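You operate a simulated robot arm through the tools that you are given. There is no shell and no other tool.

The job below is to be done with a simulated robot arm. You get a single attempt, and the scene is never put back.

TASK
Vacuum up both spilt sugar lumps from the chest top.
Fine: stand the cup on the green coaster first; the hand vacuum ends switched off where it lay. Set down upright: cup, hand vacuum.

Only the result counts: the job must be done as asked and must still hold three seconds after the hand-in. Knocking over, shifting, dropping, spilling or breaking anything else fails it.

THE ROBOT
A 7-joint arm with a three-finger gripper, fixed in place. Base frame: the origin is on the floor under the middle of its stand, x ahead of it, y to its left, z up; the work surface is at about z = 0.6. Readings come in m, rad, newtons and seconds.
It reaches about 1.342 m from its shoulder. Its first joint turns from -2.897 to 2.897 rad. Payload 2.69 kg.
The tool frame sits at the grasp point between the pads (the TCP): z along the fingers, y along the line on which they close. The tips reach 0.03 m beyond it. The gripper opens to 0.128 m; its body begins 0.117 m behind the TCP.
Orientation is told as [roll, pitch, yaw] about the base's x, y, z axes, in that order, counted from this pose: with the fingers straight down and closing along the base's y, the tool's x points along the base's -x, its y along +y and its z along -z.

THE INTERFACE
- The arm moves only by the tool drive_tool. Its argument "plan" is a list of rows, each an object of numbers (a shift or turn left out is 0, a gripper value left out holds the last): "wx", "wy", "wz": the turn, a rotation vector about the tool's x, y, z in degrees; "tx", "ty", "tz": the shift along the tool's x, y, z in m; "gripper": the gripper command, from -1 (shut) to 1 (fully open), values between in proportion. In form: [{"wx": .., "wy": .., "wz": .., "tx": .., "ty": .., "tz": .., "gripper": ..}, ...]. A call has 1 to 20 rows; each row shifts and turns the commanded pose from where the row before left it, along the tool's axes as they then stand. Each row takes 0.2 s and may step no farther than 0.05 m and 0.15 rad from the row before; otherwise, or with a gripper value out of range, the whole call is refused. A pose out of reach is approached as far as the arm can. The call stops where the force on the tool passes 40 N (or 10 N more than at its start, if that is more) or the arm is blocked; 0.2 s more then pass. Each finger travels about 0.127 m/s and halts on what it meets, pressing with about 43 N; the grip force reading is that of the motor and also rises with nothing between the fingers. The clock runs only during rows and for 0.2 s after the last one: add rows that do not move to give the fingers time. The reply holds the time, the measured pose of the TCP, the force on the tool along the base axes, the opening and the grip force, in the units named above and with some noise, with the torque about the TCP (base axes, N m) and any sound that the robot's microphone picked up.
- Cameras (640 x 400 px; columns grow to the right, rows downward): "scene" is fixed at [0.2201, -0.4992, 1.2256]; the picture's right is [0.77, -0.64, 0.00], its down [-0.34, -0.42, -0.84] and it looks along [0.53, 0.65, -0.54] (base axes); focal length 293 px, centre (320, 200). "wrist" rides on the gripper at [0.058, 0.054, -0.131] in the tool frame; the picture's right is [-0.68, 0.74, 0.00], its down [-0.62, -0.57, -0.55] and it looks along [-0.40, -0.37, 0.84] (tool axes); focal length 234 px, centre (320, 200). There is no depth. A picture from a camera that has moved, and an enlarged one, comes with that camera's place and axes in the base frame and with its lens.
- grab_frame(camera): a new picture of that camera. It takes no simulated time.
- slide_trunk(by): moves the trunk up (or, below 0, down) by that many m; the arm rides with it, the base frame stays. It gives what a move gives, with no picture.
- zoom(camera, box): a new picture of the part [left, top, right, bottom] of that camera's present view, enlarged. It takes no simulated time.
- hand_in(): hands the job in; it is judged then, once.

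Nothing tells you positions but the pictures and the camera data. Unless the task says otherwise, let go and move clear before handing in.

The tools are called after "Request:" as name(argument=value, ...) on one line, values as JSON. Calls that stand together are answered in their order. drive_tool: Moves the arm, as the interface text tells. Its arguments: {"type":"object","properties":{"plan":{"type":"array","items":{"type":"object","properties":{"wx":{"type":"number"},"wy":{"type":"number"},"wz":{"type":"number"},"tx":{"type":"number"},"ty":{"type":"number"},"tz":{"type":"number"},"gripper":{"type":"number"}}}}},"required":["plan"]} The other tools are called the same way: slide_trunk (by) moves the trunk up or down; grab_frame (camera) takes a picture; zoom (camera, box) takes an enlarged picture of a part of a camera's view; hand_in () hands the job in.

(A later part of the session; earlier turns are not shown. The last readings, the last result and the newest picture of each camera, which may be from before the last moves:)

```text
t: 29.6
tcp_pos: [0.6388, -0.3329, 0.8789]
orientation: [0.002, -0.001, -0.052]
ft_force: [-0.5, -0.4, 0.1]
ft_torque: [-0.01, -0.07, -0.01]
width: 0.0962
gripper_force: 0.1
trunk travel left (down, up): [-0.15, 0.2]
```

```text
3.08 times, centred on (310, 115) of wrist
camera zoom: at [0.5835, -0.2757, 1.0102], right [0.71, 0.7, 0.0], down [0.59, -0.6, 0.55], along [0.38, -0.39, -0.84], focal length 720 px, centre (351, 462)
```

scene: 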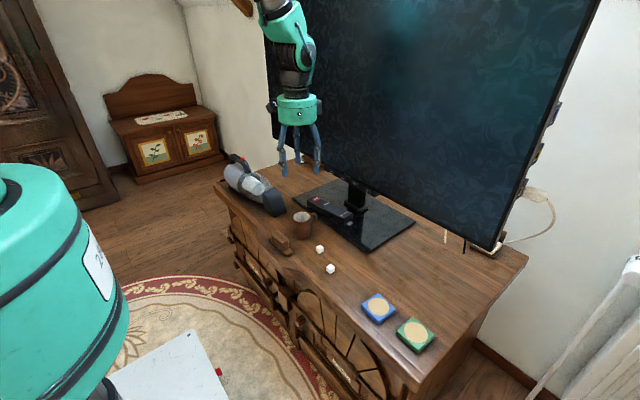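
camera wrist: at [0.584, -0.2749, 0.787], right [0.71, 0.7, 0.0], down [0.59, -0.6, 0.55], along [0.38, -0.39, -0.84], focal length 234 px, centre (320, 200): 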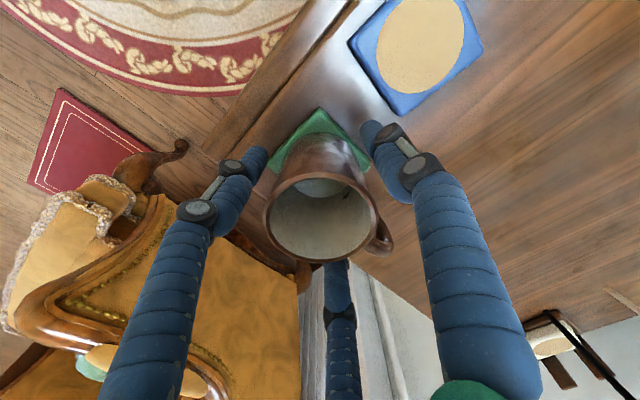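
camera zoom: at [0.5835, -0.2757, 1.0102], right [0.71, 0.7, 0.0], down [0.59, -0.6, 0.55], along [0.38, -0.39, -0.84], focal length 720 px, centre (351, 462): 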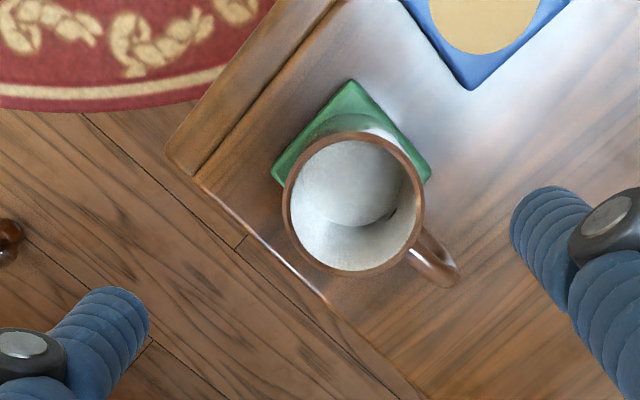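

The cup is upright and centred on the green coaster. Next I fly high over to the vacuum and open the hand for a clear overhead view of its handle and button.

Request:
drive_tool(plan=[{"tz": -0.045, "gripper": 1}, {"tx": 0.00226, "ty": 0.048}, {"tx": 0.00226, "ty": 0.048}, {"tx": 0.00226, "ty": 0.048}, {"tx": 0.00226, "ty": 0.048}, {"tx": 0.00226, "ty": 0.048}, {"tx": 0.00226, "ty": 0.048}, {"tx": 0.00226, "ty": 0.048}, {"tx": 0.00226, "ty": 0.048}, {"tx": 0.00226, "ty": 0.048}, {"tx": 0.00226, "ty": 0.048}, {"tx": 0.00226, "ty": 0.048}, {"tx": 0.00226, "ty": 0.048}, {"tx": 0.00226, "ty": 0.048}, {"tx": 0.00226, "ty": 0.048}, {"tx": 0.00226, "ty": 0.048}, {"tx": 0.00226, "ty": 0.048}, {}])

Request:
grab_frame(camera="wrist")

Request:
zoom(camera="wrist", box=[200, 0, 440, 150])

Request:
grab_frame(camera="scene")

```text
t: 33.4
tcp_pos: [0.6411, 0.4401, 0.9235]
orientation: [0.0, 0.001, -0.052]
ft_force: [-1.1, 0.6, -1.0]
ft_torque: [-0.05, -0.02, -0.02]
width: 0.128
gripper_force: 0.0
trunk travel left (down, up): [-0.15, 0.2]
```

```text
taken
camera wrist: at [0.5871, 0.496, 1.0546], right [0.71, 0.7, 0.0], down [0.59, -0.6, 0.55], along [0.38, -0.39, -0.84], focal length 234 px, centre (320, 200)
```

wrist: 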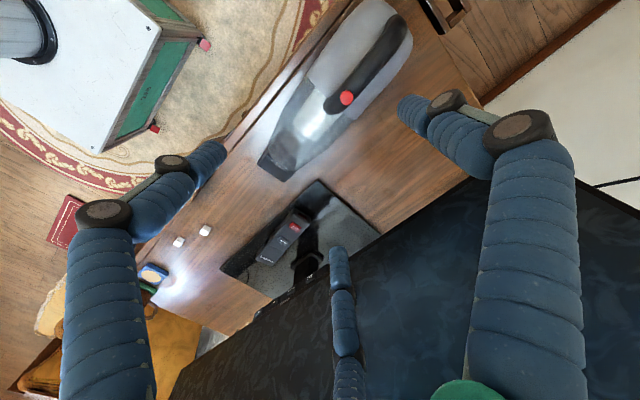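

```text
2.67 times, centred on (320, 75) of wrist
camera zoom: at [0.5871, 0.496, 1.0546], right [0.71, 0.7, 0.0], down [0.59, -0.6, 0.55], along [0.38, -0.39, -0.84], focal length 624 px, centre (320, 533)
```

zoom: 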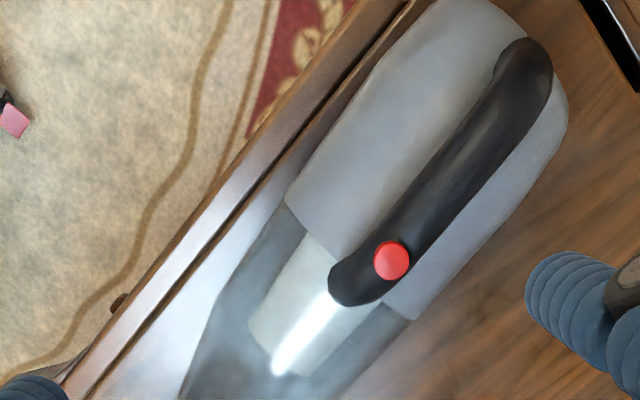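

```text
taken
```

scene: 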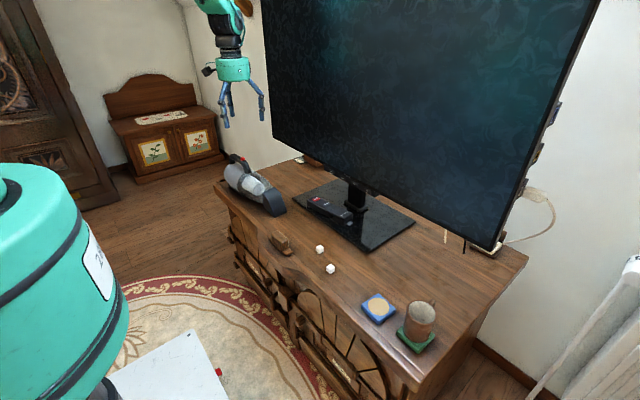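

The red button is at about (0.645, 0.483, 0.752) on top of the handle's front end; the handle runs nearly along y (azimuth about -84°). I need closer looks at the handle loop and nozzle shape.

Request:
zoom(camera="scene", box=[220, 145, 260, 190])

Request:
zoom(camera="scene", box=[245, 170, 295, 220])

Request:
zoom(camera="wrist", box=[240, 80, 360, 190])

```text
8.89 times, centred on (240, 168) of scene
camera zoom: at [0.2201, -0.4992, 1.2256], right [0.77, -0.64, 0.0], down [-0.34, -0.42, -0.84], along [0.53, 0.65, -0.54], focal length 2608 px, centre (1031, 489)
```

zoom: 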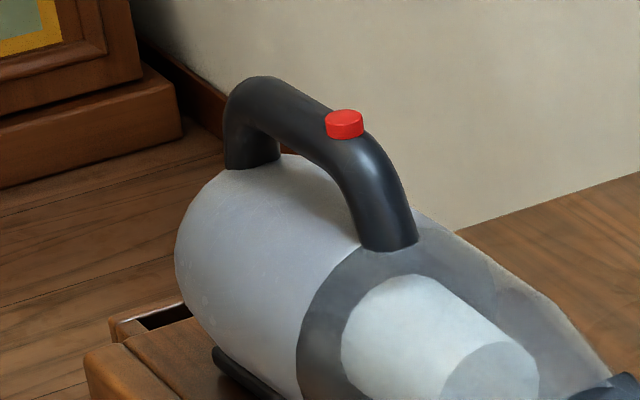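

```text
8.00 times, centred on (270, 195) of scene
camera zoom: at [0.2201, -0.4992, 1.2256], right [0.77, -0.64, 0.0], down [-0.34, -0.42, -0.84], along [0.53, 0.65, -0.54], focal length 2347 px, centre (720, 240)
```

zoom: 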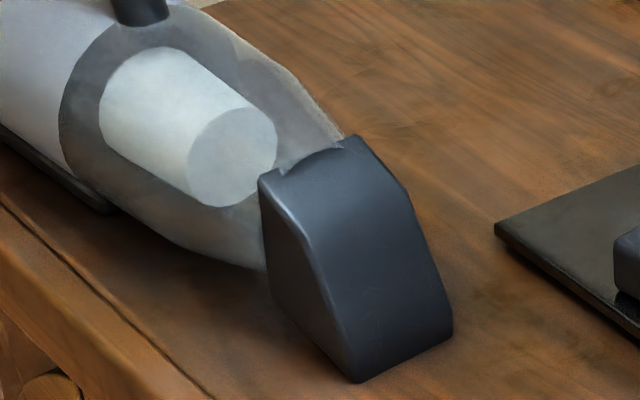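

```text
3.64 times, centred on (300, 135) of wrist
camera zoom: at [0.5871, 0.496, 1.0546], right [0.71, 0.7, 0.0], down [0.59, -0.6, 0.55], along [0.38, -0.39, -0.84], focal length 852 px, centre (393, 436)
```

zoom: 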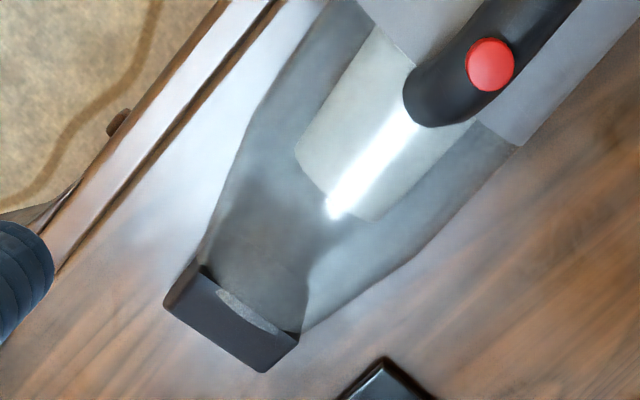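

The nozzle is a wedge with its mouth at the bottom front edge (about (0.667, 0.262)); the handle bar is about 23 mm thick, centre z ≈ 0.735, spanning y 0.463–0.568. I'll turn the hand so its closing line is across the handle (yaw ≈ -84°) and shut the fingers to use them as a button pusher.

Request:
drive_tool(plan=[{"wz": 8.1, "gripper": -1}, {"wz": 8.1}, {"wz": 8.1}, {"wz": 8.1}, {"wz": 8.1}, {"wz": 8.1}, {"wz": 8.1}, {"wz": 8.1}, {"wz": 8.1}, {"wz": 8.1}, {}, {}])

Request:
grab_frame(camera="wrist")

Request:
zoom(camera="scene", box=[180, 50, 300, 220])

```text
t: 36.0
tcp_pos: [0.6422, 0.4374, 0.921]
orientation: [-0.001, 0.0, -1.466]
ft_force: [0.0, -0.3, -0.2]
ft_torque: [-0.01, 0.03, 0.03]
width: 0.0018
gripper_force: 31.4
trunk travel left (down, up): [-0.15, 0.2]
```

```text
taken
camera wrist: at [0.69, 0.5006, 1.0535], right [0.8, -0.6, 0.0], down [-0.5, -0.67, 0.55], along [-0.33, -0.44, -0.84], focal length 234 px, centre (320, 200)
```

wrist: 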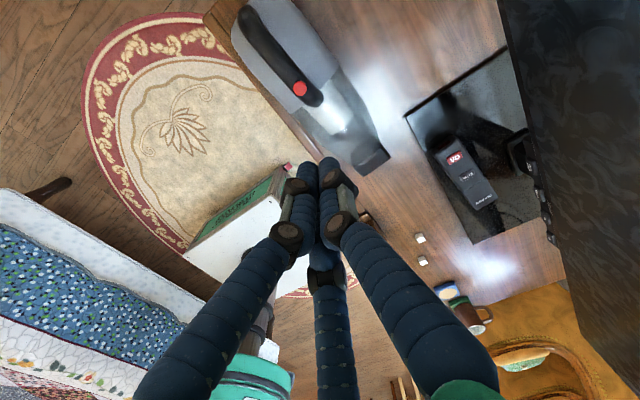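

```text
2.35 times, centred on (240, 135) of scene
camera zoom: at [0.2201, -0.4992, 1.2256], right [0.77, -0.64, 0.0], down [-0.34, -0.42, -0.84], along [0.53, 0.65, -0.54], focal length 690 px, centre (508, 353)
```

zoom: 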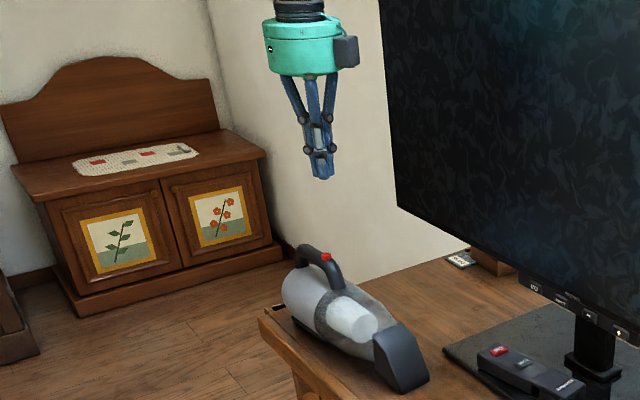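

Request:
zoom(camera="wrist", box=[220, 0, 400, 180])

Request:
zoom(camera="wrist", box=[260, 50, 340, 130])

```text
2.22 times, centred on (310, 90) of wrist
camera zoom: at [0.69, 0.5006, 1.0535], right [0.8, -0.6, 0.0], down [-0.5, -0.67, 0.55], along [-0.33, -0.44, -0.84], focal length 520 px, centre (342, 444)
```

zoom: 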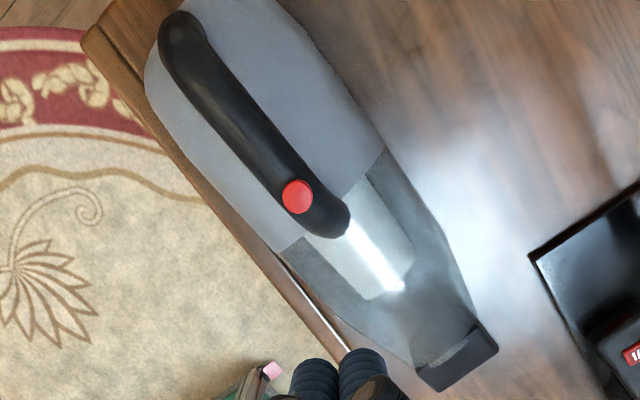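

```text
5.00 times, centred on (300, 90) of wrist
camera zoom: at [0.69, 0.5006, 1.0535], right [0.8, -0.6, 0.0], down [-0.5, -0.67, 0.55], along [-0.33, -0.44, -0.84], focal length 1171 px, centre (420, 750)
```

zoom: 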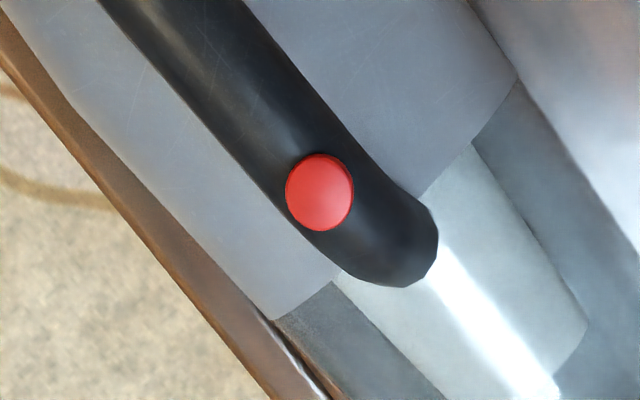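

Two wrist views agree: button top at (0.6463, 0.4823, z ≈ 0.746–0.75). I move the closed fingertips over it and descend to about 2.5 cm above.

Request:
drive_tool(plan=[{"tx": 0.0222, "ty": 0.0043}, {"tx": 0.0221, "ty": 0.0043}, {"tz": 0.03}, {"tz": 0.03}, {"tz": 0.03}, {"tz": 0.03}, {}, {}])

Request:
zoom(camera="wrist", box=[240, 80, 400, 220])

Request:
zoom(camera="scene", box=[215, 120, 265, 190])

```text
t: 37.8
tcp_pos: [0.6478, 0.4819, 0.8013]
orientation: [0.0, -0.001, -1.466]
ft_force: [0.2, -0.5, -1.2]
ft_torque: [-0.02, -0.04, -0.02]
width: 0.0023
gripper_force: 31.3
trunk travel left (down, up): [-0.15, 0.2]
```

```text
2.86 times, centred on (320, 150) of wrist
camera zoom: at [0.696, 0.5454, 0.9328], right [0.8, -0.6, 0.0], down [-0.5, -0.67, 0.55], along [-0.33, -0.44, -0.84], focal length 669 px, centre (320, 343)
```

zoom: 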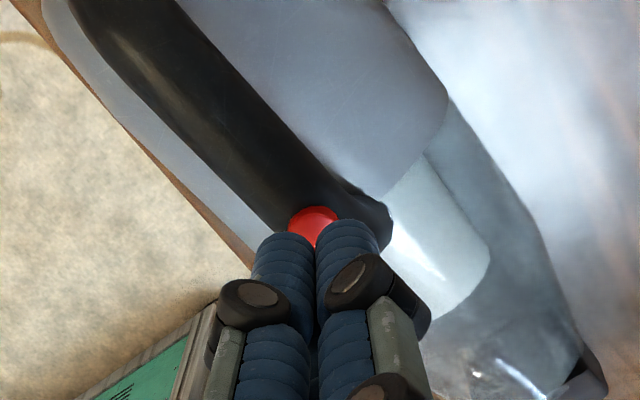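

```text
5.71 times, centred on (240, 155) of scene
camera zoom: at [0.2201, -0.4992, 1.2256], right [0.77, -0.64, 0.0], down [-0.34, -0.42, -0.84], along [0.53, 0.65, -0.54], focal length 1676 px, centre (777, 457)
```

zoom: 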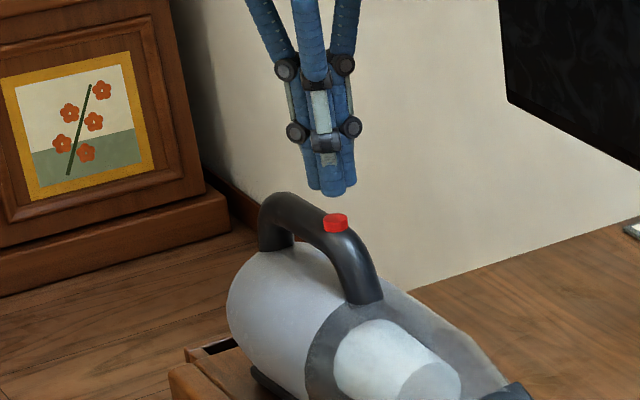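

The closed fingertips sit right over the red button. I step down slowly, watching force and sound.

Request:
drive_tool(plan=[{"ty": -0.001, "tz": 0.008}, {"tz": 0.008}, {"tz": 0.004}, {}])

Request:
drive_tool(plan=[{"tz": 0.003}, {}])

```text
t: 38.8
tcp_pos: [0.6431, 0.4835, 0.7815]
orientation: [-0.001, -0.001, -1.466]
ft_force: [-0.5, 0.1, 1.5]
ft_torque: [-0.03, -0.03, 0.01]
width: 0.0024
gripper_force: 31.5
trunk travel left (down, up): [-0.15, 0.2]
```

```text
t: 39.4
tcp_pos: [0.6446, 0.4811, 0.7781]
orientation: [-0.001, -0.001, -1.466]
ft_force: [-0.2, 1.0, 2.9]
ft_torque: [0.01, 0.06, -0.05]
width: 0.0058
gripper_force: 30.8
trunk travel left (down, up): [-0.15, 0.2]
heard: click
```

I heard a click at 2.9 N. I lift off the button and listen for the motor.

Request:
drive_tool(plan=[{"tz": -0.01}, {"tz": -0.02}, {}])

Request:
zoom(camera="scene", box=[215, 140, 295, 220])

```text
t: 40.2
tcp_pos: [0.6454, 0.483, 0.8104]
orientation: [0.0, 0.0, -1.468]
ft_force: [1.1, 0.3, 0.4]
ft_torque: [0.04, 0.01, 0.02]
width: 0.0019
gripper_force: 31.6
trunk travel left (down, up): [-0.15, 0.2]
```

```text
5.00 times, centred on (255, 180) of scene
camera zoom: at [0.2201, -0.4992, 1.2256], right [0.77, -0.64, 0.0], down [-0.34, -0.42, -0.84], along [0.53, 0.65, -0.54], focal length 1467 px, centre (645, 300)
```

zoom: 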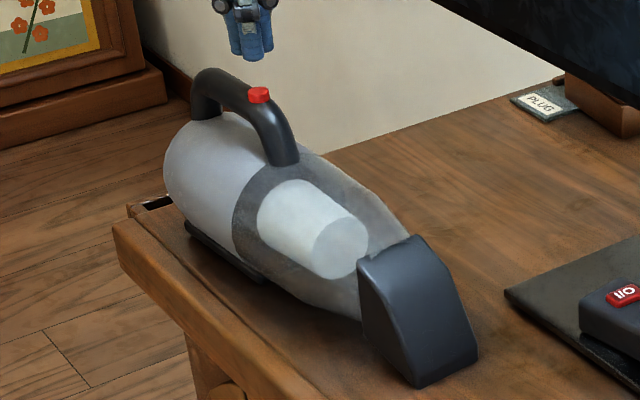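

Request:
drive_tool(plan=[{}, {}, {}])

Request:
zoom(camera="scene", box=[220, 145, 260, 190])

Request:
zoom(camera="wrist", box=[240, 80, 400, 220])

```text
t: 41.0
tcp_pos: [0.6464, 0.4823, 0.8102]
orientation: [0.0, 0.0, -1.467]
ft_force: [0.1, -0.2, 0.1]
ft_torque: [-0.02, -0.01, -0.04]
width: 0.0022
gripper_force: 31.2
trunk travel left (down, up): [-0.15, 0.2]
```

```text
8.89 times, centred on (240, 168) of scene
camera zoom: at [0.2201, -0.4992, 1.2256], right [0.77, -0.64, 0.0], down [-0.34, -0.42, -0.84], along [0.53, 0.65, -0.54], focal length 2608 px, centre (1031, 489)
```

zoom: 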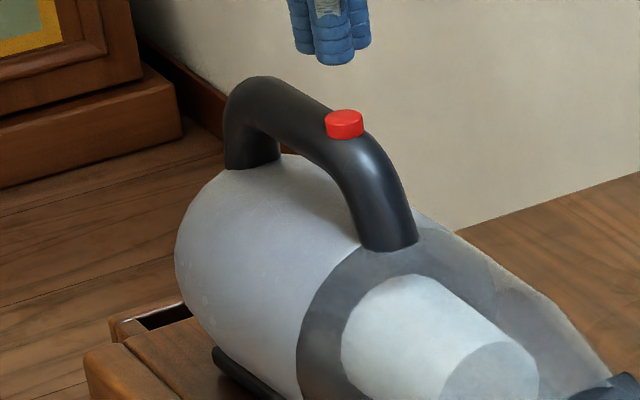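

```text
2.86 times, centred on (320, 150) of wrist
camera zoom: at [0.6948, 0.5459, 0.9416], right [0.8, -0.6, 0.0], down [-0.5, -0.67, 0.55], along [-0.33, -0.44, -0.84], focal length 669 px, centre (320, 343)
```

zoom: 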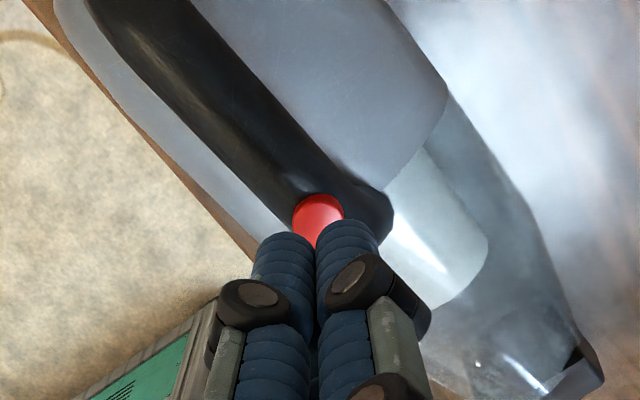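

The button clicked once (latched, presumably on; no hum is reported, so I'll confirm by whether lumps get sucked up). Now I open the hand and position it astride the handle bar, one finger on the +x side and two on the -x side.

Request:
drive_tool(plan=[{"gripper": 0.4}, {"tx": 0.0209, "ty": -0.0078}, {}, {"tz": 0.015}, {"tz": 0.015}, {}])

Request:
grab_frame(camera="wrist")

Request:
zoom(camera="scene", box=[205, 110, 285, 200])

```text
t: 42.4
tcp_pos: [0.636, 0.5025, 0.7796]
orientation: [0.001, 0.0, -1.467]
ft_force: [0.6, -0.2, 0.3]
ft_torque: [-0.03, 0.0, 0.02]
width: 0.0897
gripper_force: 0.0
trunk travel left (down, up): [-0.15, 0.2]
```

```text
taken
camera wrist: at [0.6846, 0.5666, 0.9107], right [0.8, -0.6, 0.0], down [-0.5, -0.67, 0.55], along [-0.33, -0.44, -0.84], focal length 234 px, centre (320, 200)
```

wrist: 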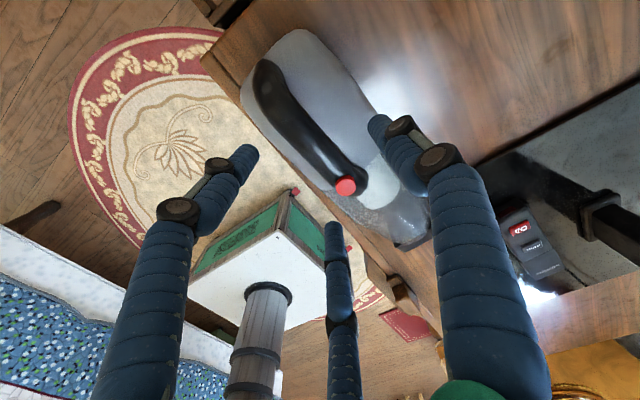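

```text
4.44 times, centred on (245, 155) of scene
camera zoom: at [0.2201, -0.4992, 1.2256], right [0.77, -0.64, 0.0], down [-0.34, -0.42, -0.84], along [0.53, 0.65, -0.54], focal length 1304 px, centre (653, 400)
```

zoom: 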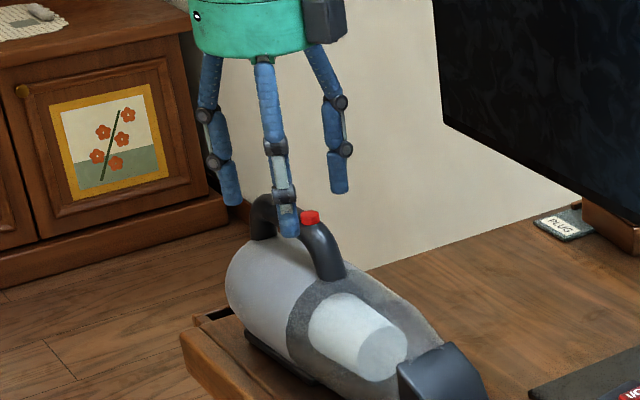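

The three fingers straddle the bar with good clearance. I lower to TCP z ≈ 0.736 so the tips are just above the body, then check.

Request:
drive_tool(plan=[{"tz": 0.015}, {"tz": 0.015}, {"tz": 0.012}, {}])

Request:
grab_frame(camera="wrist")

Request:
zoom(camera="scene", box=[215, 130, 275, 190])

```text
t: 43.4
tcp_pos: [0.6338, 0.5035, 0.7362]
orientation: [0.0, 0.0, -1.465]
ft_force: [-0.2, -0.1, -0.7]
ft_torque: [0.01, -0.01, -0.01]
width: 0.0897
gripper_force: 0.1
trunk travel left (down, up): [-0.15, 0.2]
```

```text
taken
camera wrist: at [0.6825, 0.5674, 0.8678], right [0.8, -0.6, 0.0], down [-0.5, -0.67, 0.55], along [-0.33, -0.44, -0.84], focal length 234 px, centre (320, 200)
```

wrist: 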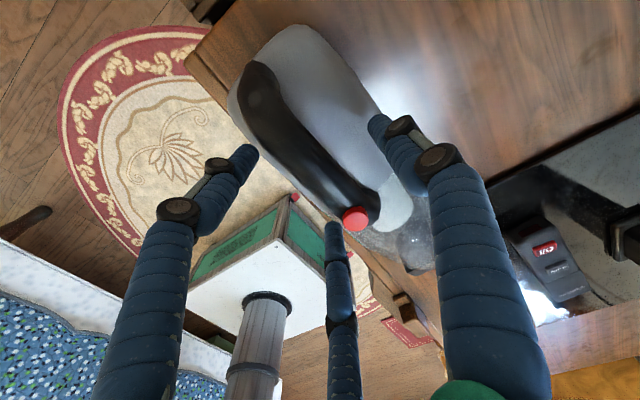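

```text
6.67 times, centred on (245, 160) of scene
camera zoom: at [0.2201, -0.4992, 1.2256], right [0.77, -0.64, 0.0], down [-0.34, -0.42, -0.84], along [0.53, 0.65, -0.54], focal length 1956 px, centre (820, 467)
```

zoom: 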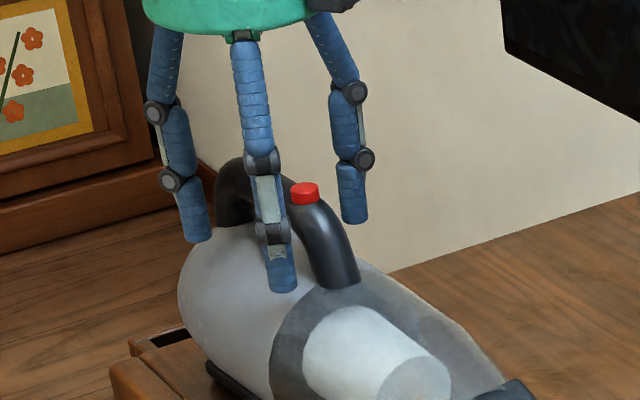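

Clear of the body on all sides. I close in stages to avoid jerking the vacuum.

Request:
drive_tool(plan=[{"gripper": 0.1}, {"gripper": -0.1}, {"gripper": -0.25}, {}])

Request:
grab_frame(camera="wrist")

Request:
zoom(camera="scene", box=[215, 130, 275, 190])

```text
t: 44.4
tcp_pos: [0.6332, 0.5033, 0.736]
orientation: [0.0, 0.0, -1.466]
ft_force: [0.1, -0.2, 0.5]
ft_torque: [-0.02, 0.02, 0.04]
width: 0.0481
gripper_force: 0.0
trunk travel left (down, up): [-0.15, 0.2]
```

```text
taken
camera wrist: at [0.6824, 0.5672, 0.8678], right [0.8, -0.6, 0.0], down [-0.5, -0.67, 0.55], along [-0.33, -0.44, -0.84], focal length 234 px, centre (320, 200)
```

wrist: 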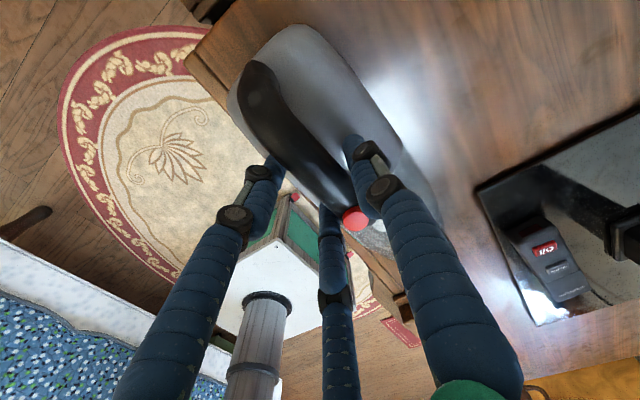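

```text
6.67 times, centred on (245, 160) of scene
camera zoom: at [0.2201, -0.4992, 1.2256], right [0.77, -0.64, 0.0], down [-0.34, -0.42, -0.84], along [0.53, 0.65, -0.54], focal length 1956 px, centre (820, 467)
```

zoom: 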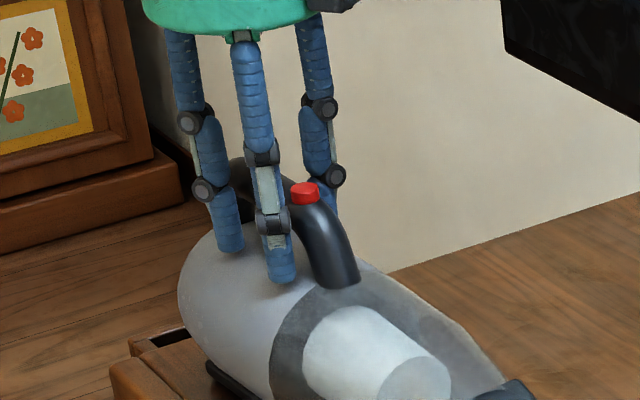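

Request:
drive_tool(plan=[{"gripper": -0.35}, {"gripper": -0.45}, {"gripper": -0.6}, {"gripper": -1}, {}, {}, {}])

Request:
grab_frame(camera="wrist")

Request:
zoom(camera="scene", box=[215, 130, 295, 220])

```text
t: 46.0
tcp_pos: [0.6331, 0.5028, 0.736]
orientation: [-0.001, 0.001, -1.467]
ft_force: [2.6, 3.2, 1.7]
ft_torque: [0.05, 0.06, 0.02]
width: 0.0358
gripper_force: 43.0
trunk travel left (down, up): [-0.15, 0.2]
```

```text
taken
camera wrist: at [0.6825, 0.5674, 0.868], right [0.8, -0.6, 0.0], down [-0.5, -0.67, 0.55], along [-0.33, -0.44, -0.84], focal length 234 px, centre (320, 200)
```

wrist: 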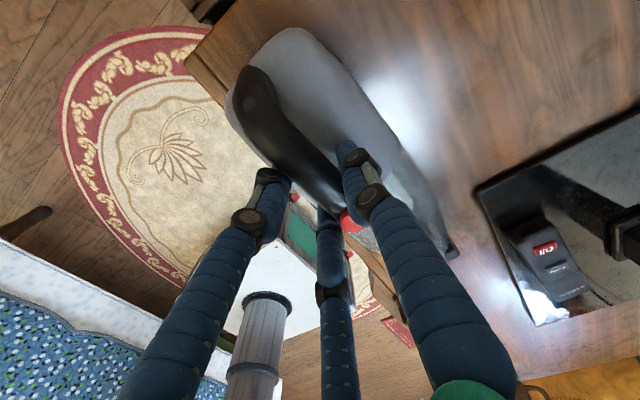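

```text
4.44 times, centred on (255, 175) of scene
camera zoom: at [0.2201, -0.4992, 1.2256], right [0.77, -0.64, 0.0], down [-0.34, -0.42, -0.84], along [0.53, 0.65, -0.54], focal length 1304 px, centre (609, 311)
```

zoom: 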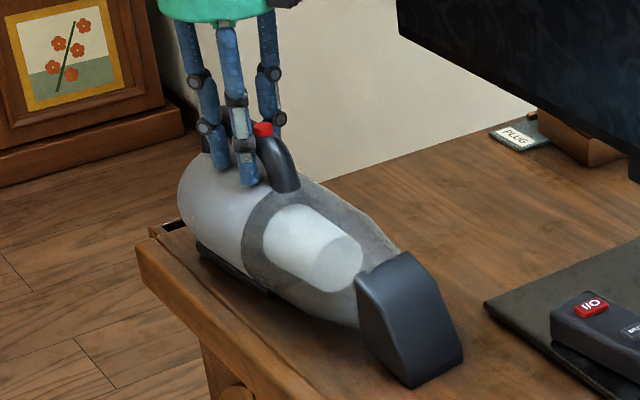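

The handle is gripped (43 N, width 36 mm); the vacuum turned only about 1°. I lift it gently and check that it hangs level.

Request:
drive_tool(plan=[{"tz": -0.003}, {"tz": -0.004}, {"tz": -0.005}, {"tz": -0.006}, {}])

Request:
zoom(camera="scene", box=[215, 130, 295, 220])

Request:
grab_frame(camera="wrist")

```text
t: 47.2
tcp_pos: [0.6344, 0.503, 0.754]
orientation: [0.0, 0.0, -1.466]
ft_force: [0.2, -0.4, -11.4]
ft_torque: [0.48, 0.12, -0.03]
width: 0.0362
gripper_force: 43.3
trunk travel left (down, up): [-0.15, 0.2]
```

```text
4.44 times, centred on (255, 175) of scene
camera zoom: at [0.2201, -0.4992, 1.2256], right [0.77, -0.64, 0.0], down [-0.34, -0.42, -0.84], along [0.53, 0.65, -0.54], focal length 1304 px, centre (609, 311)
```

zoom: 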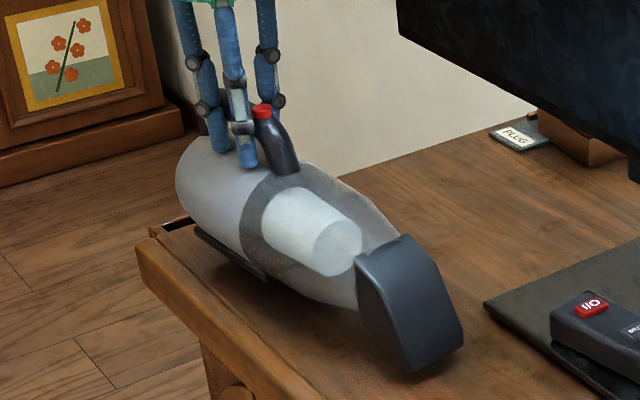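

```text
taken
camera wrist: at [0.6835, 0.5664, 0.8848], right [0.8, -0.6, 0.0], down [-0.5, -0.67, 0.55], along [-0.33, -0.44, -0.84], focal length 234 px, centre (320, 200)
```

wrist: 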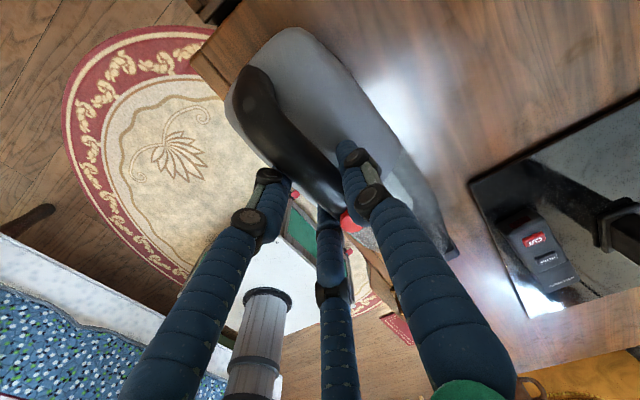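

The vacuum (about 1.2 kg) hangs nearly level. I raise it a bit more, turn it 13° so its body will clear the carved block, and carry the nozzle to just short of the first lump.

Request:
drive_tool(plan=[{"tz": -0.01}, {"tz": -0.012}, {"tz": -0.01}, {"wz": 4.4}, {"wz": 4.3}, {"wz": 4.3}, {"tx": -0.018, "ty": 0.0053}, {"tx": -0.028, "ty": 0.0083}, {"tx": -0.032, "ty": 0.0095}, {"tx": -0.032, "ty": 0.0095}, {"tx": -0.032, "ty": 0.0095}, {"tx": -0.028, "ty": 0.0083}, {"tx": -0.0195, "ty": 0.0057}, {}, {}])

Request:
grab_frame(camera="scene")

Request:
zoom(camera="scene", box=[240, 160, 370, 290])

Request:
grab_frame(camera="wrist")

```text
t: 50.4
tcp_pos: [0.6676, 0.3058, 0.7874]
orientation: [0.001, 0.0, -1.693]
ft_force: [-0.3, -0.1, -10.7]
ft_torque: [0.5, 0.02, 0.01]
width: 0.0358
gripper_force: 43.3
trunk travel left (down, up): [-0.15, 0.2]
```

```text
taken
```

scene: 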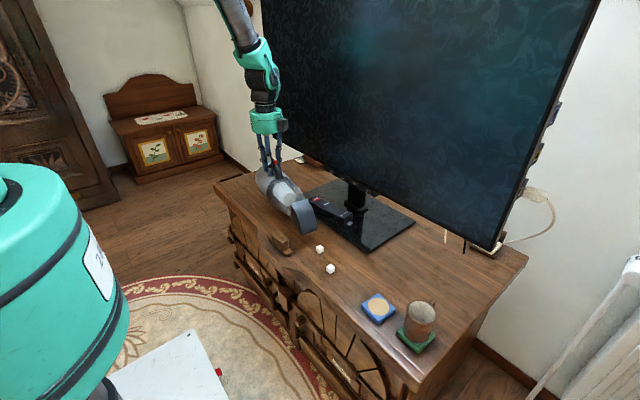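

```text
3.08 times, centred on (305, 225) of scene
camera zoom: at [0.2201, -0.4992, 1.2256], right [0.77, -0.64, 0.0], down [-0.34, -0.42, -0.84], along [0.53, 0.65, -0.54], focal length 903 px, centre (366, 123)
```

zoom: 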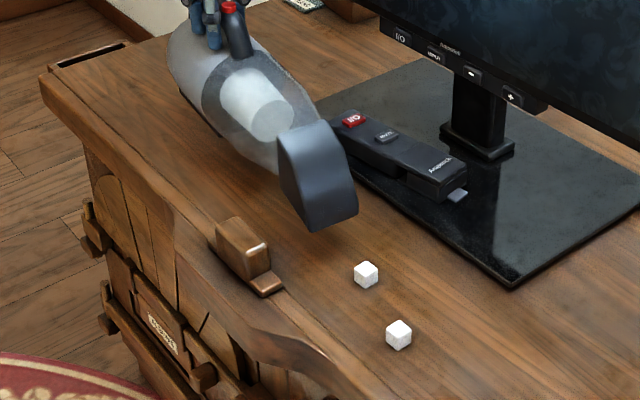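

```text
taken
camera wrist: at [0.729, 0.3576, 0.9191], right [0.65, -0.76, 0.0], down [-0.64, -0.54, 0.55], along [-0.42, -0.36, -0.84], focal length 234 px, centre (320, 200)
```

wrist: 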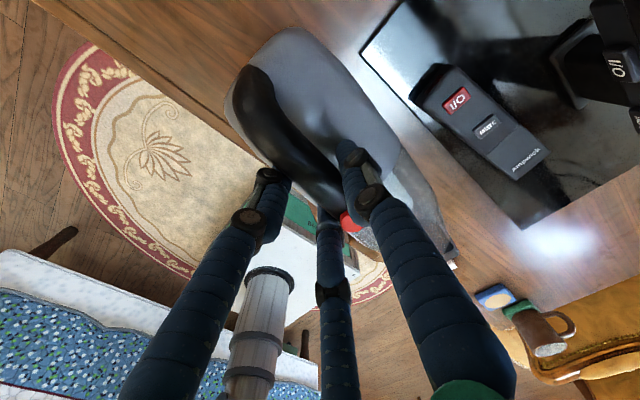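

The nozzle's lower edge is at (0.650, 0.068), about 5 cm above the surface and in line with lump 1. I move it over the lump and lower it in steps.

Request:
drive_tool(plan=[{"tx": -0.015, "ty": 0.0015}, {"tx": -0.02, "ty": 0.002}, {"tx": -0.015, "ty": 0.0015}, {"tz": 0.008}, {"tz": 0.008}, {}])

Request:
zoom(camera="scene", box=[260, 180, 360, 280])

```text
t: 51.8
tcp_pos: [0.6666, 0.2566, 0.7683]
orientation: [0.001, -0.001, -1.694]
ft_force: [0.0, 0.1, -10.9]
ft_torque: [0.5, 0.1, 0.01]
width: 0.0359
gripper_force: 42.6
trunk travel left (down, up): [-0.15, 0.2]
```

```text
4.00 times, centred on (310, 230) of scene
camera zoom: at [0.2201, -0.4992, 1.2256], right [0.77, -0.64, 0.0], down [-0.34, -0.42, -0.84], along [0.53, 0.65, -0.54], focal length 1173 px, centre (360, 80)
```

zoom: 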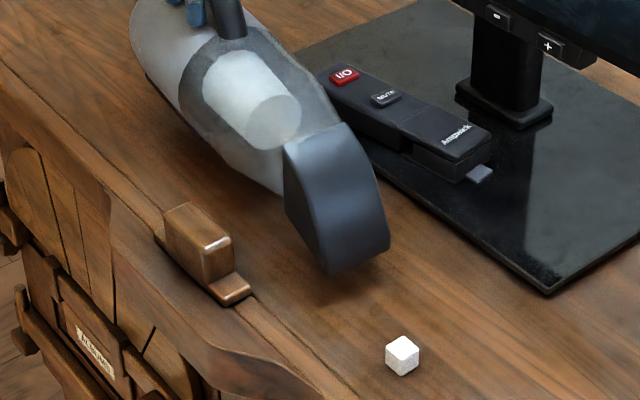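

Request:
zoom(camera="scene", box=[300, 230, 340, 275])

Request:
grab_frame(camera="wrist")

```text
8.89 times, centred on (320, 252) of scene
camera zoom: at [0.2201, -0.4992, 1.2256], right [0.77, -0.64, 0.0], down [-0.34, -0.42, -0.84], along [0.53, 0.65, -0.54], focal length 2608 px, centre (320, -267)
```

zoom: 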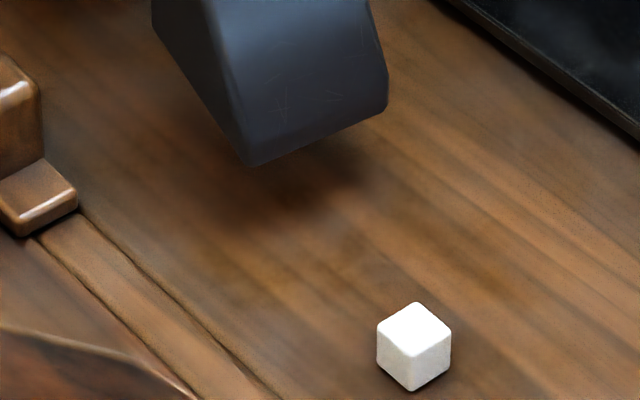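

```text
taken
camera wrist: at [0.7283, 0.3082, 0.9009], right [0.65, -0.76, 0.0], down [-0.64, -0.54, 0.55], along [-0.42, -0.36, -0.84], focal length 234 px, centre (320, 200)
```

wrist: 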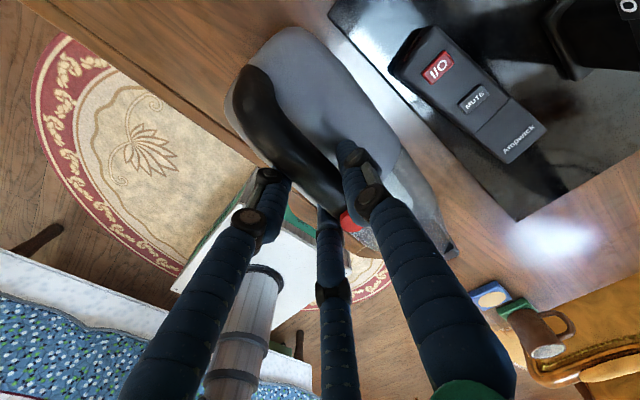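

Lump 1 is gone from its place — sucked up, so the vacuum is indeed on. Next I raise slightly, turn 4° more to stay clear of the block, and bring the nozzle over lump 2 at (0.620, -0.058).

Request:
drive_tool(plan=[{"tz": -0.01}, {"wz": 4}, {"tx": -0.0205, "ty": 0.001}, {"tx": -0.0205, "ty": 0.001}, {"tx": -0.0205, "ty": 0.001}, {"tx": -0.0205, "ty": 0.001}, {"tz": 0.005}, {"tz": 0.005}, {}, {}])

Request:
zoom(camera="scene", box=[260, 190, 380, 310])

```text
t: 54.0
tcp_pos: [0.6548, 0.1775, 0.7712]
orientation: [0.0, 0.0, -1.763]
ft_force: [-0.7, 0.1, -11.0]
ft_torque: [0.49, -0.01, 0.0]
width: 0.0359
gripper_force: 43.2
trunk travel left (down, up): [-0.15, 0.2]
```

```text
3.33 times, centred on (320, 250) of scene
camera zoom: at [0.2201, -0.4992, 1.2256], right [0.77, -0.64, 0.0], down [-0.34, -0.42, -0.84], along [0.53, 0.65, -0.54], focal length 978 px, centre (320, 33)
```

zoom: 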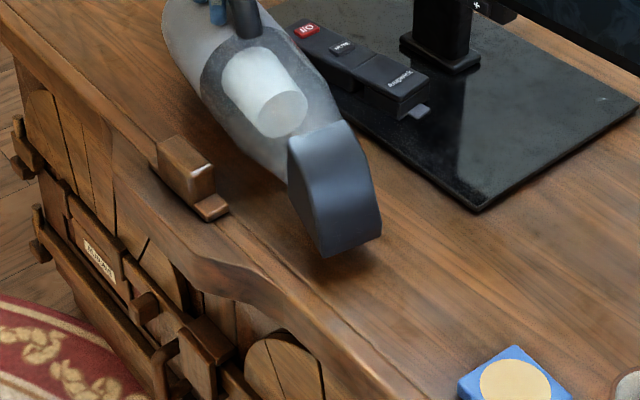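

Request:
zoom(camera="scene", box=[310, 245, 350, 290])

Request:
grab_frame(camera="wrist")

```text
8.89 times, centred on (330, 268) of scene
camera zoom: at [0.2201, -0.4992, 1.2256], right [0.77, -0.64, 0.0], down [-0.34, -0.42, -0.84], along [0.53, 0.65, -0.54], focal length 2608 px, centre (231, -400)
```

zoom: 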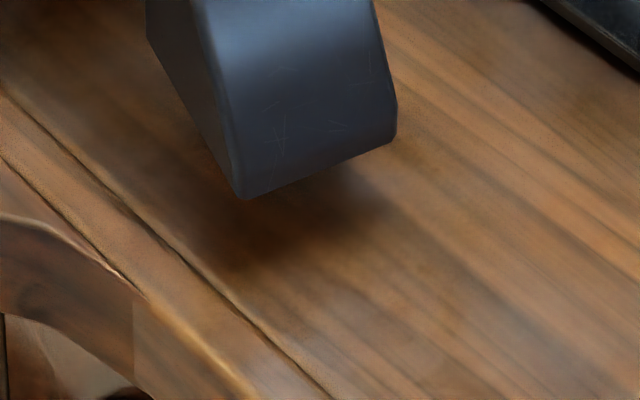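

```text
taken
camera wrist: at [0.7206, 0.2239, 0.9018], right [0.59, -0.8, 0.0], down [-0.67, -0.5, 0.55], along [-0.44, -0.33, -0.84], focal length 234 px, centre (320, 200)
```

wrist: 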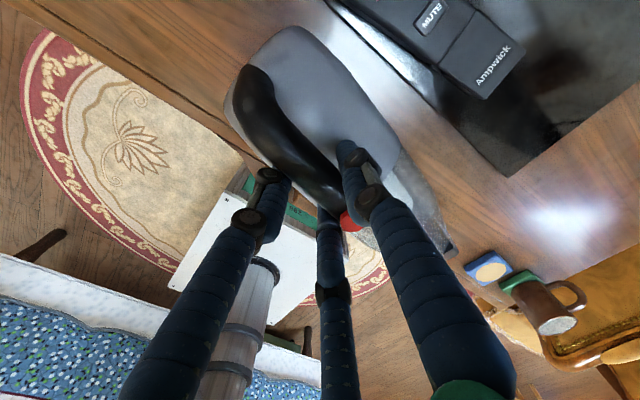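

Lump 2 is gone as well. Now I raise the vacuum and carry it back, reversing the turn (plus 1° to undo the small twist from gripping), to hover over where it lay.

Request:
drive_tool(plan=[{"tz": -0.01}, {"tz": -0.012}, {"tx": 0.0167, "ty": -0.0044}, {"tx": 0.03, "ty": -0.0079}, {"tx": 0.034, "ty": -0.009}, {"tx": 0.034, "ty": -0.009}, {"tx": 0.034, "ty": -0.009}, {"tx": 0.034, "ty": -0.009}, {"tx": 0.034, "ty": -0.009}, {"tx": 0.034, "ty": -0.009}, {"tx": 0.034, "ty": -0.009}, {"tx": 0.02, "ty": -0.0053}, {"tx": 0.012, "ty": -0.003}, {"wz": -4}, {"wz": -4}, {"wz": -4}, {"wz": -4}, {}, {}])

Request:
grab_frame(camera="scene")

Request:
zoom(camera="scene", box=[215, 130, 295, 220])

Request:
grab_frame(camera="wrist")

```text
t: 58.0
tcp_pos: [0.6345, 0.5045, 0.7931]
orientation: [-0.001, 0.001, -1.484]
ft_force: [0.3, -0.7, -11.6]
ft_torque: [0.5, 0.14, 0.01]
width: 0.036
gripper_force: 43.1
trunk travel left (down, up): [-0.15, 0.2]
```

```text
taken
```

scene: 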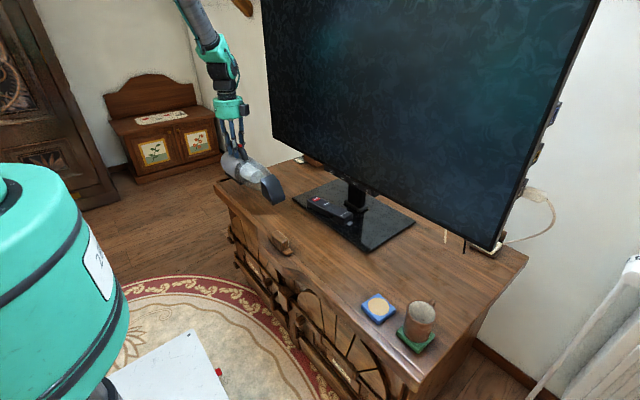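

```text
4.44 times, centred on (255, 175) of scene
camera zoom: at [0.2201, -0.4992, 1.2256], right [0.77, -0.64, 0.0], down [-0.34, -0.42, -0.84], along [0.53, 0.65, -0.54], focal length 1304 px, centre (609, 311)
```

zoom: 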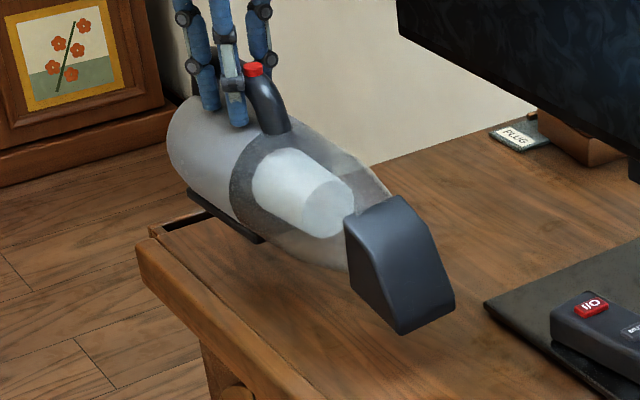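

```text
taken
camera wrist: at [0.6833, 0.5668, 0.9235], right [0.79, -0.61, 0.0], down [-0.51, -0.66, 0.55], along [-0.33, -0.44, -0.84], focal length 234 px, centre (320, 200)
```

wrist: 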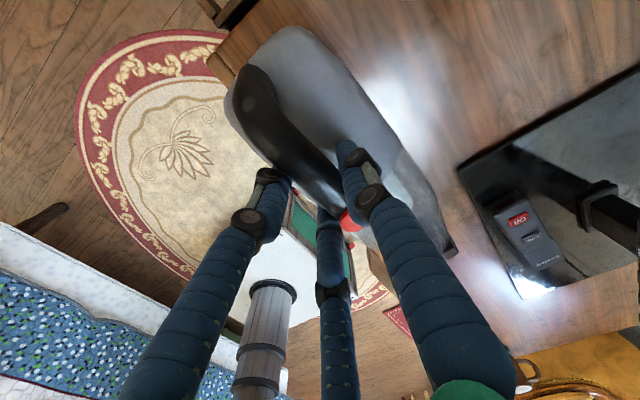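

The chest top is clear of lumps and the vacuum hovers over its old spot. I lower it gently, slowing near contact.

Request:
drive_tool(plan=[{"tz": 0.012}, {"tz": 0.015}, {"tz": 0.012}, {"tz": 0.007}, {"tz": 0.004}, {}])

Request:
drive_tool(plan=[{"tz": 0.002}, {}])

Request:
drive_tool(plan=[{"tz": 0.002}, {}])

```text
t: 59.4
tcp_pos: [0.6342, 0.5029, 0.7424]
orientation: [-0.001, -0.001, -1.485]
ft_force: [0.6, -0.5, -10.3]
ft_torque: [0.49, 0.08, -0.01]
width: 0.0358
gripper_force: 43.2
trunk travel left (down, up): [-0.15, 0.2]
```

```text
t: 60.0
tcp_pos: [0.633, 0.504, 0.7399]
orientation: [-0.001, 0.001, -1.483]
ft_force: [0.7, -0.1, -10.6]
ft_torque: [0.47, 0.11, 0.03]
width: 0.0358
gripper_force: 43.1
trunk travel left (down, up): [-0.15, 0.2]
```

```text
t: 60.6
tcp_pos: [0.635, 0.5036, 0.74]
orientation: [0.001, 0.0, -1.483]
ft_force: [0.3, 4.8, -1.1]
ft_torque: [-1.49, 0.05, 0.17]
width: 0.0361
gripper_force: 43.2
trunk travel left (down, up): [-0.15, 0.2]
```

The nose has touched down. Before settling the rear, I compare the pose with the original picture.

Request:
zoom(camera="scene", box=[215, 140, 295, 220])

Request:
zoom(camera="scene", box=[245, 170, 295, 220])

```text
5.00 times, centred on (255, 180) of scene
camera zoom: at [0.2201, -0.4992, 1.2256], right [0.77, -0.64, 0.0], down [-0.34, -0.42, -0.84], along [0.53, 0.65, -0.54], focal length 1467 px, centre (645, 300)
```

zoom: 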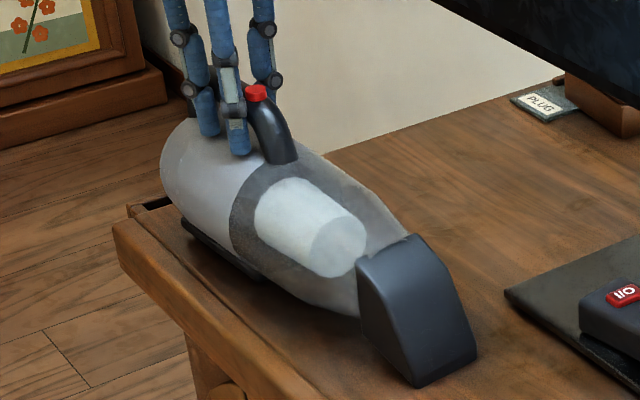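

```text
8.00 times, centred on (270, 195) of scene
camera zoom: at [0.2201, -0.4992, 1.2256], right [0.77, -0.64, 0.0], down [-0.34, -0.42, -0.84], along [0.53, 0.65, -0.54], focal length 2347 px, centre (720, 240)
```

zoom: 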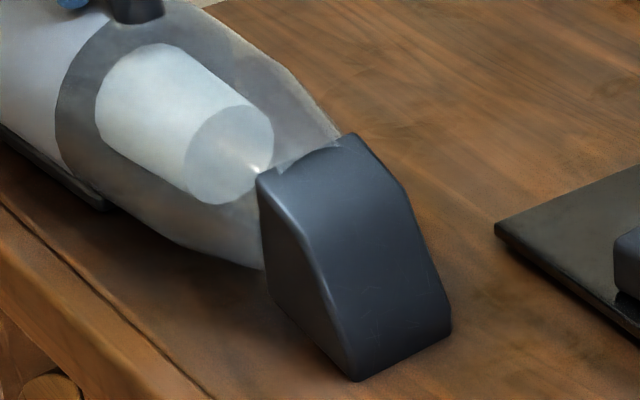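

The nozzle is back within about a millimetre of its original position. I lower the last couple of millimetres until the base carries the weight.

Request:
drive_tool(plan=[{"tz": 0.0015}, {}])

Request:
drive_tool(plan=[{"tz": 0.001}, {}])

```text
t: 61.2
tcp_pos: [0.6339, 0.5042, 0.7365]
orientation: [0.0, 0.0, -1.484]
ft_force: [0.0, 3.3, -1.9]
ft_torque: [-1.21, -0.16, 0.29]
width: 0.0359
gripper_force: 42.8
trunk travel left (down, up): [-0.15, 0.2]
```

```text
t: 61.8
tcp_pos: [0.6347, 0.5037, 0.7359]
orientation: [0.002, -0.001, -1.483]
ft_force: [-1.4, 6.0, 5.7]
ft_torque: [-0.12, 0.04, 0.16]
width: 0.036
gripper_force: 43.2
trunk travel left (down, up): [-0.15, 0.2]
```

The vacuum now rests fully on the chest. I open the fingers in stages and check that it stays put.

Request:
drive_tool(plan=[{"gripper": -0.35}, {"gripper": -0.1}, {"gripper": 0.2}, {"gripper": 0.4}, {}, {}])

Request:
drive_tool(plan=[{"tz": -0.01}, {"tz": -0.02}, {"tz": -0.03}, {"tz": -0.03}, {}])

Request:
zoom(camera="scene", box=[215, 140, 295, 220])

Request:
grab_frame(camera="wrist")

```text
t: 63.2
tcp_pos: [0.6331, 0.5022, 0.7358]
orientation: [0.001, 0.0, -1.483]
ft_force: [-0.1, 0.3, 0.2]
ft_torque: [-0.01, -0.02, -0.02]
width: 0.0898
gripper_force: 0.0
trunk travel left (down, up): [-0.15, 0.2]
```

```text
t: 64.4
tcp_pos: [0.6313, 0.5057, 0.828]
orientation: [0.0, 0.001, -1.483]
ft_force: [0.3, -0.3, 1.4]
ft_torque: [0.0, -0.02, 0.0]
width: 0.0895
gripper_force: 0.0
trunk travel left (down, up): [-0.15, 0.2]
```

```text
5.00 times, centred on (255, 180) of scene
camera zoom: at [0.2201, -0.4992, 1.2256], right [0.77, -0.64, 0.0], down [-0.34, -0.42, -0.84], along [0.53, 0.65, -0.54], focal length 1467 px, centre (645, 300)
```

zoom: 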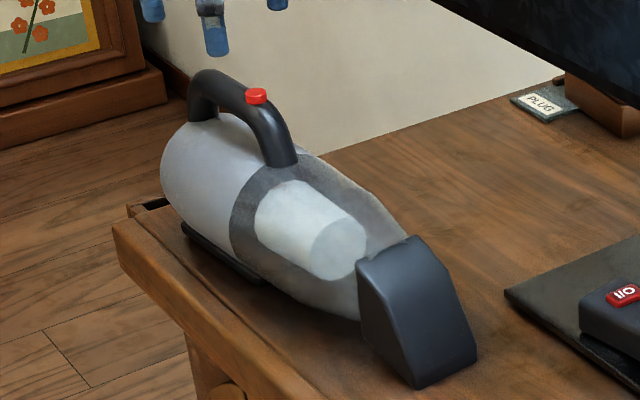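

```text
taken
camera wrist: at [0.6805, 0.5669, 0.96], right [0.79, -0.61, 0.0], down [-0.51, -0.66, 0.55], along [-0.33, -0.43, -0.84], focal length 234 px, centre (320, 200)
```

wrist: 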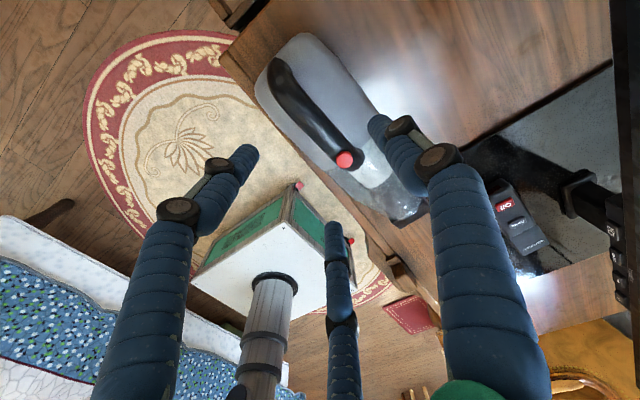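

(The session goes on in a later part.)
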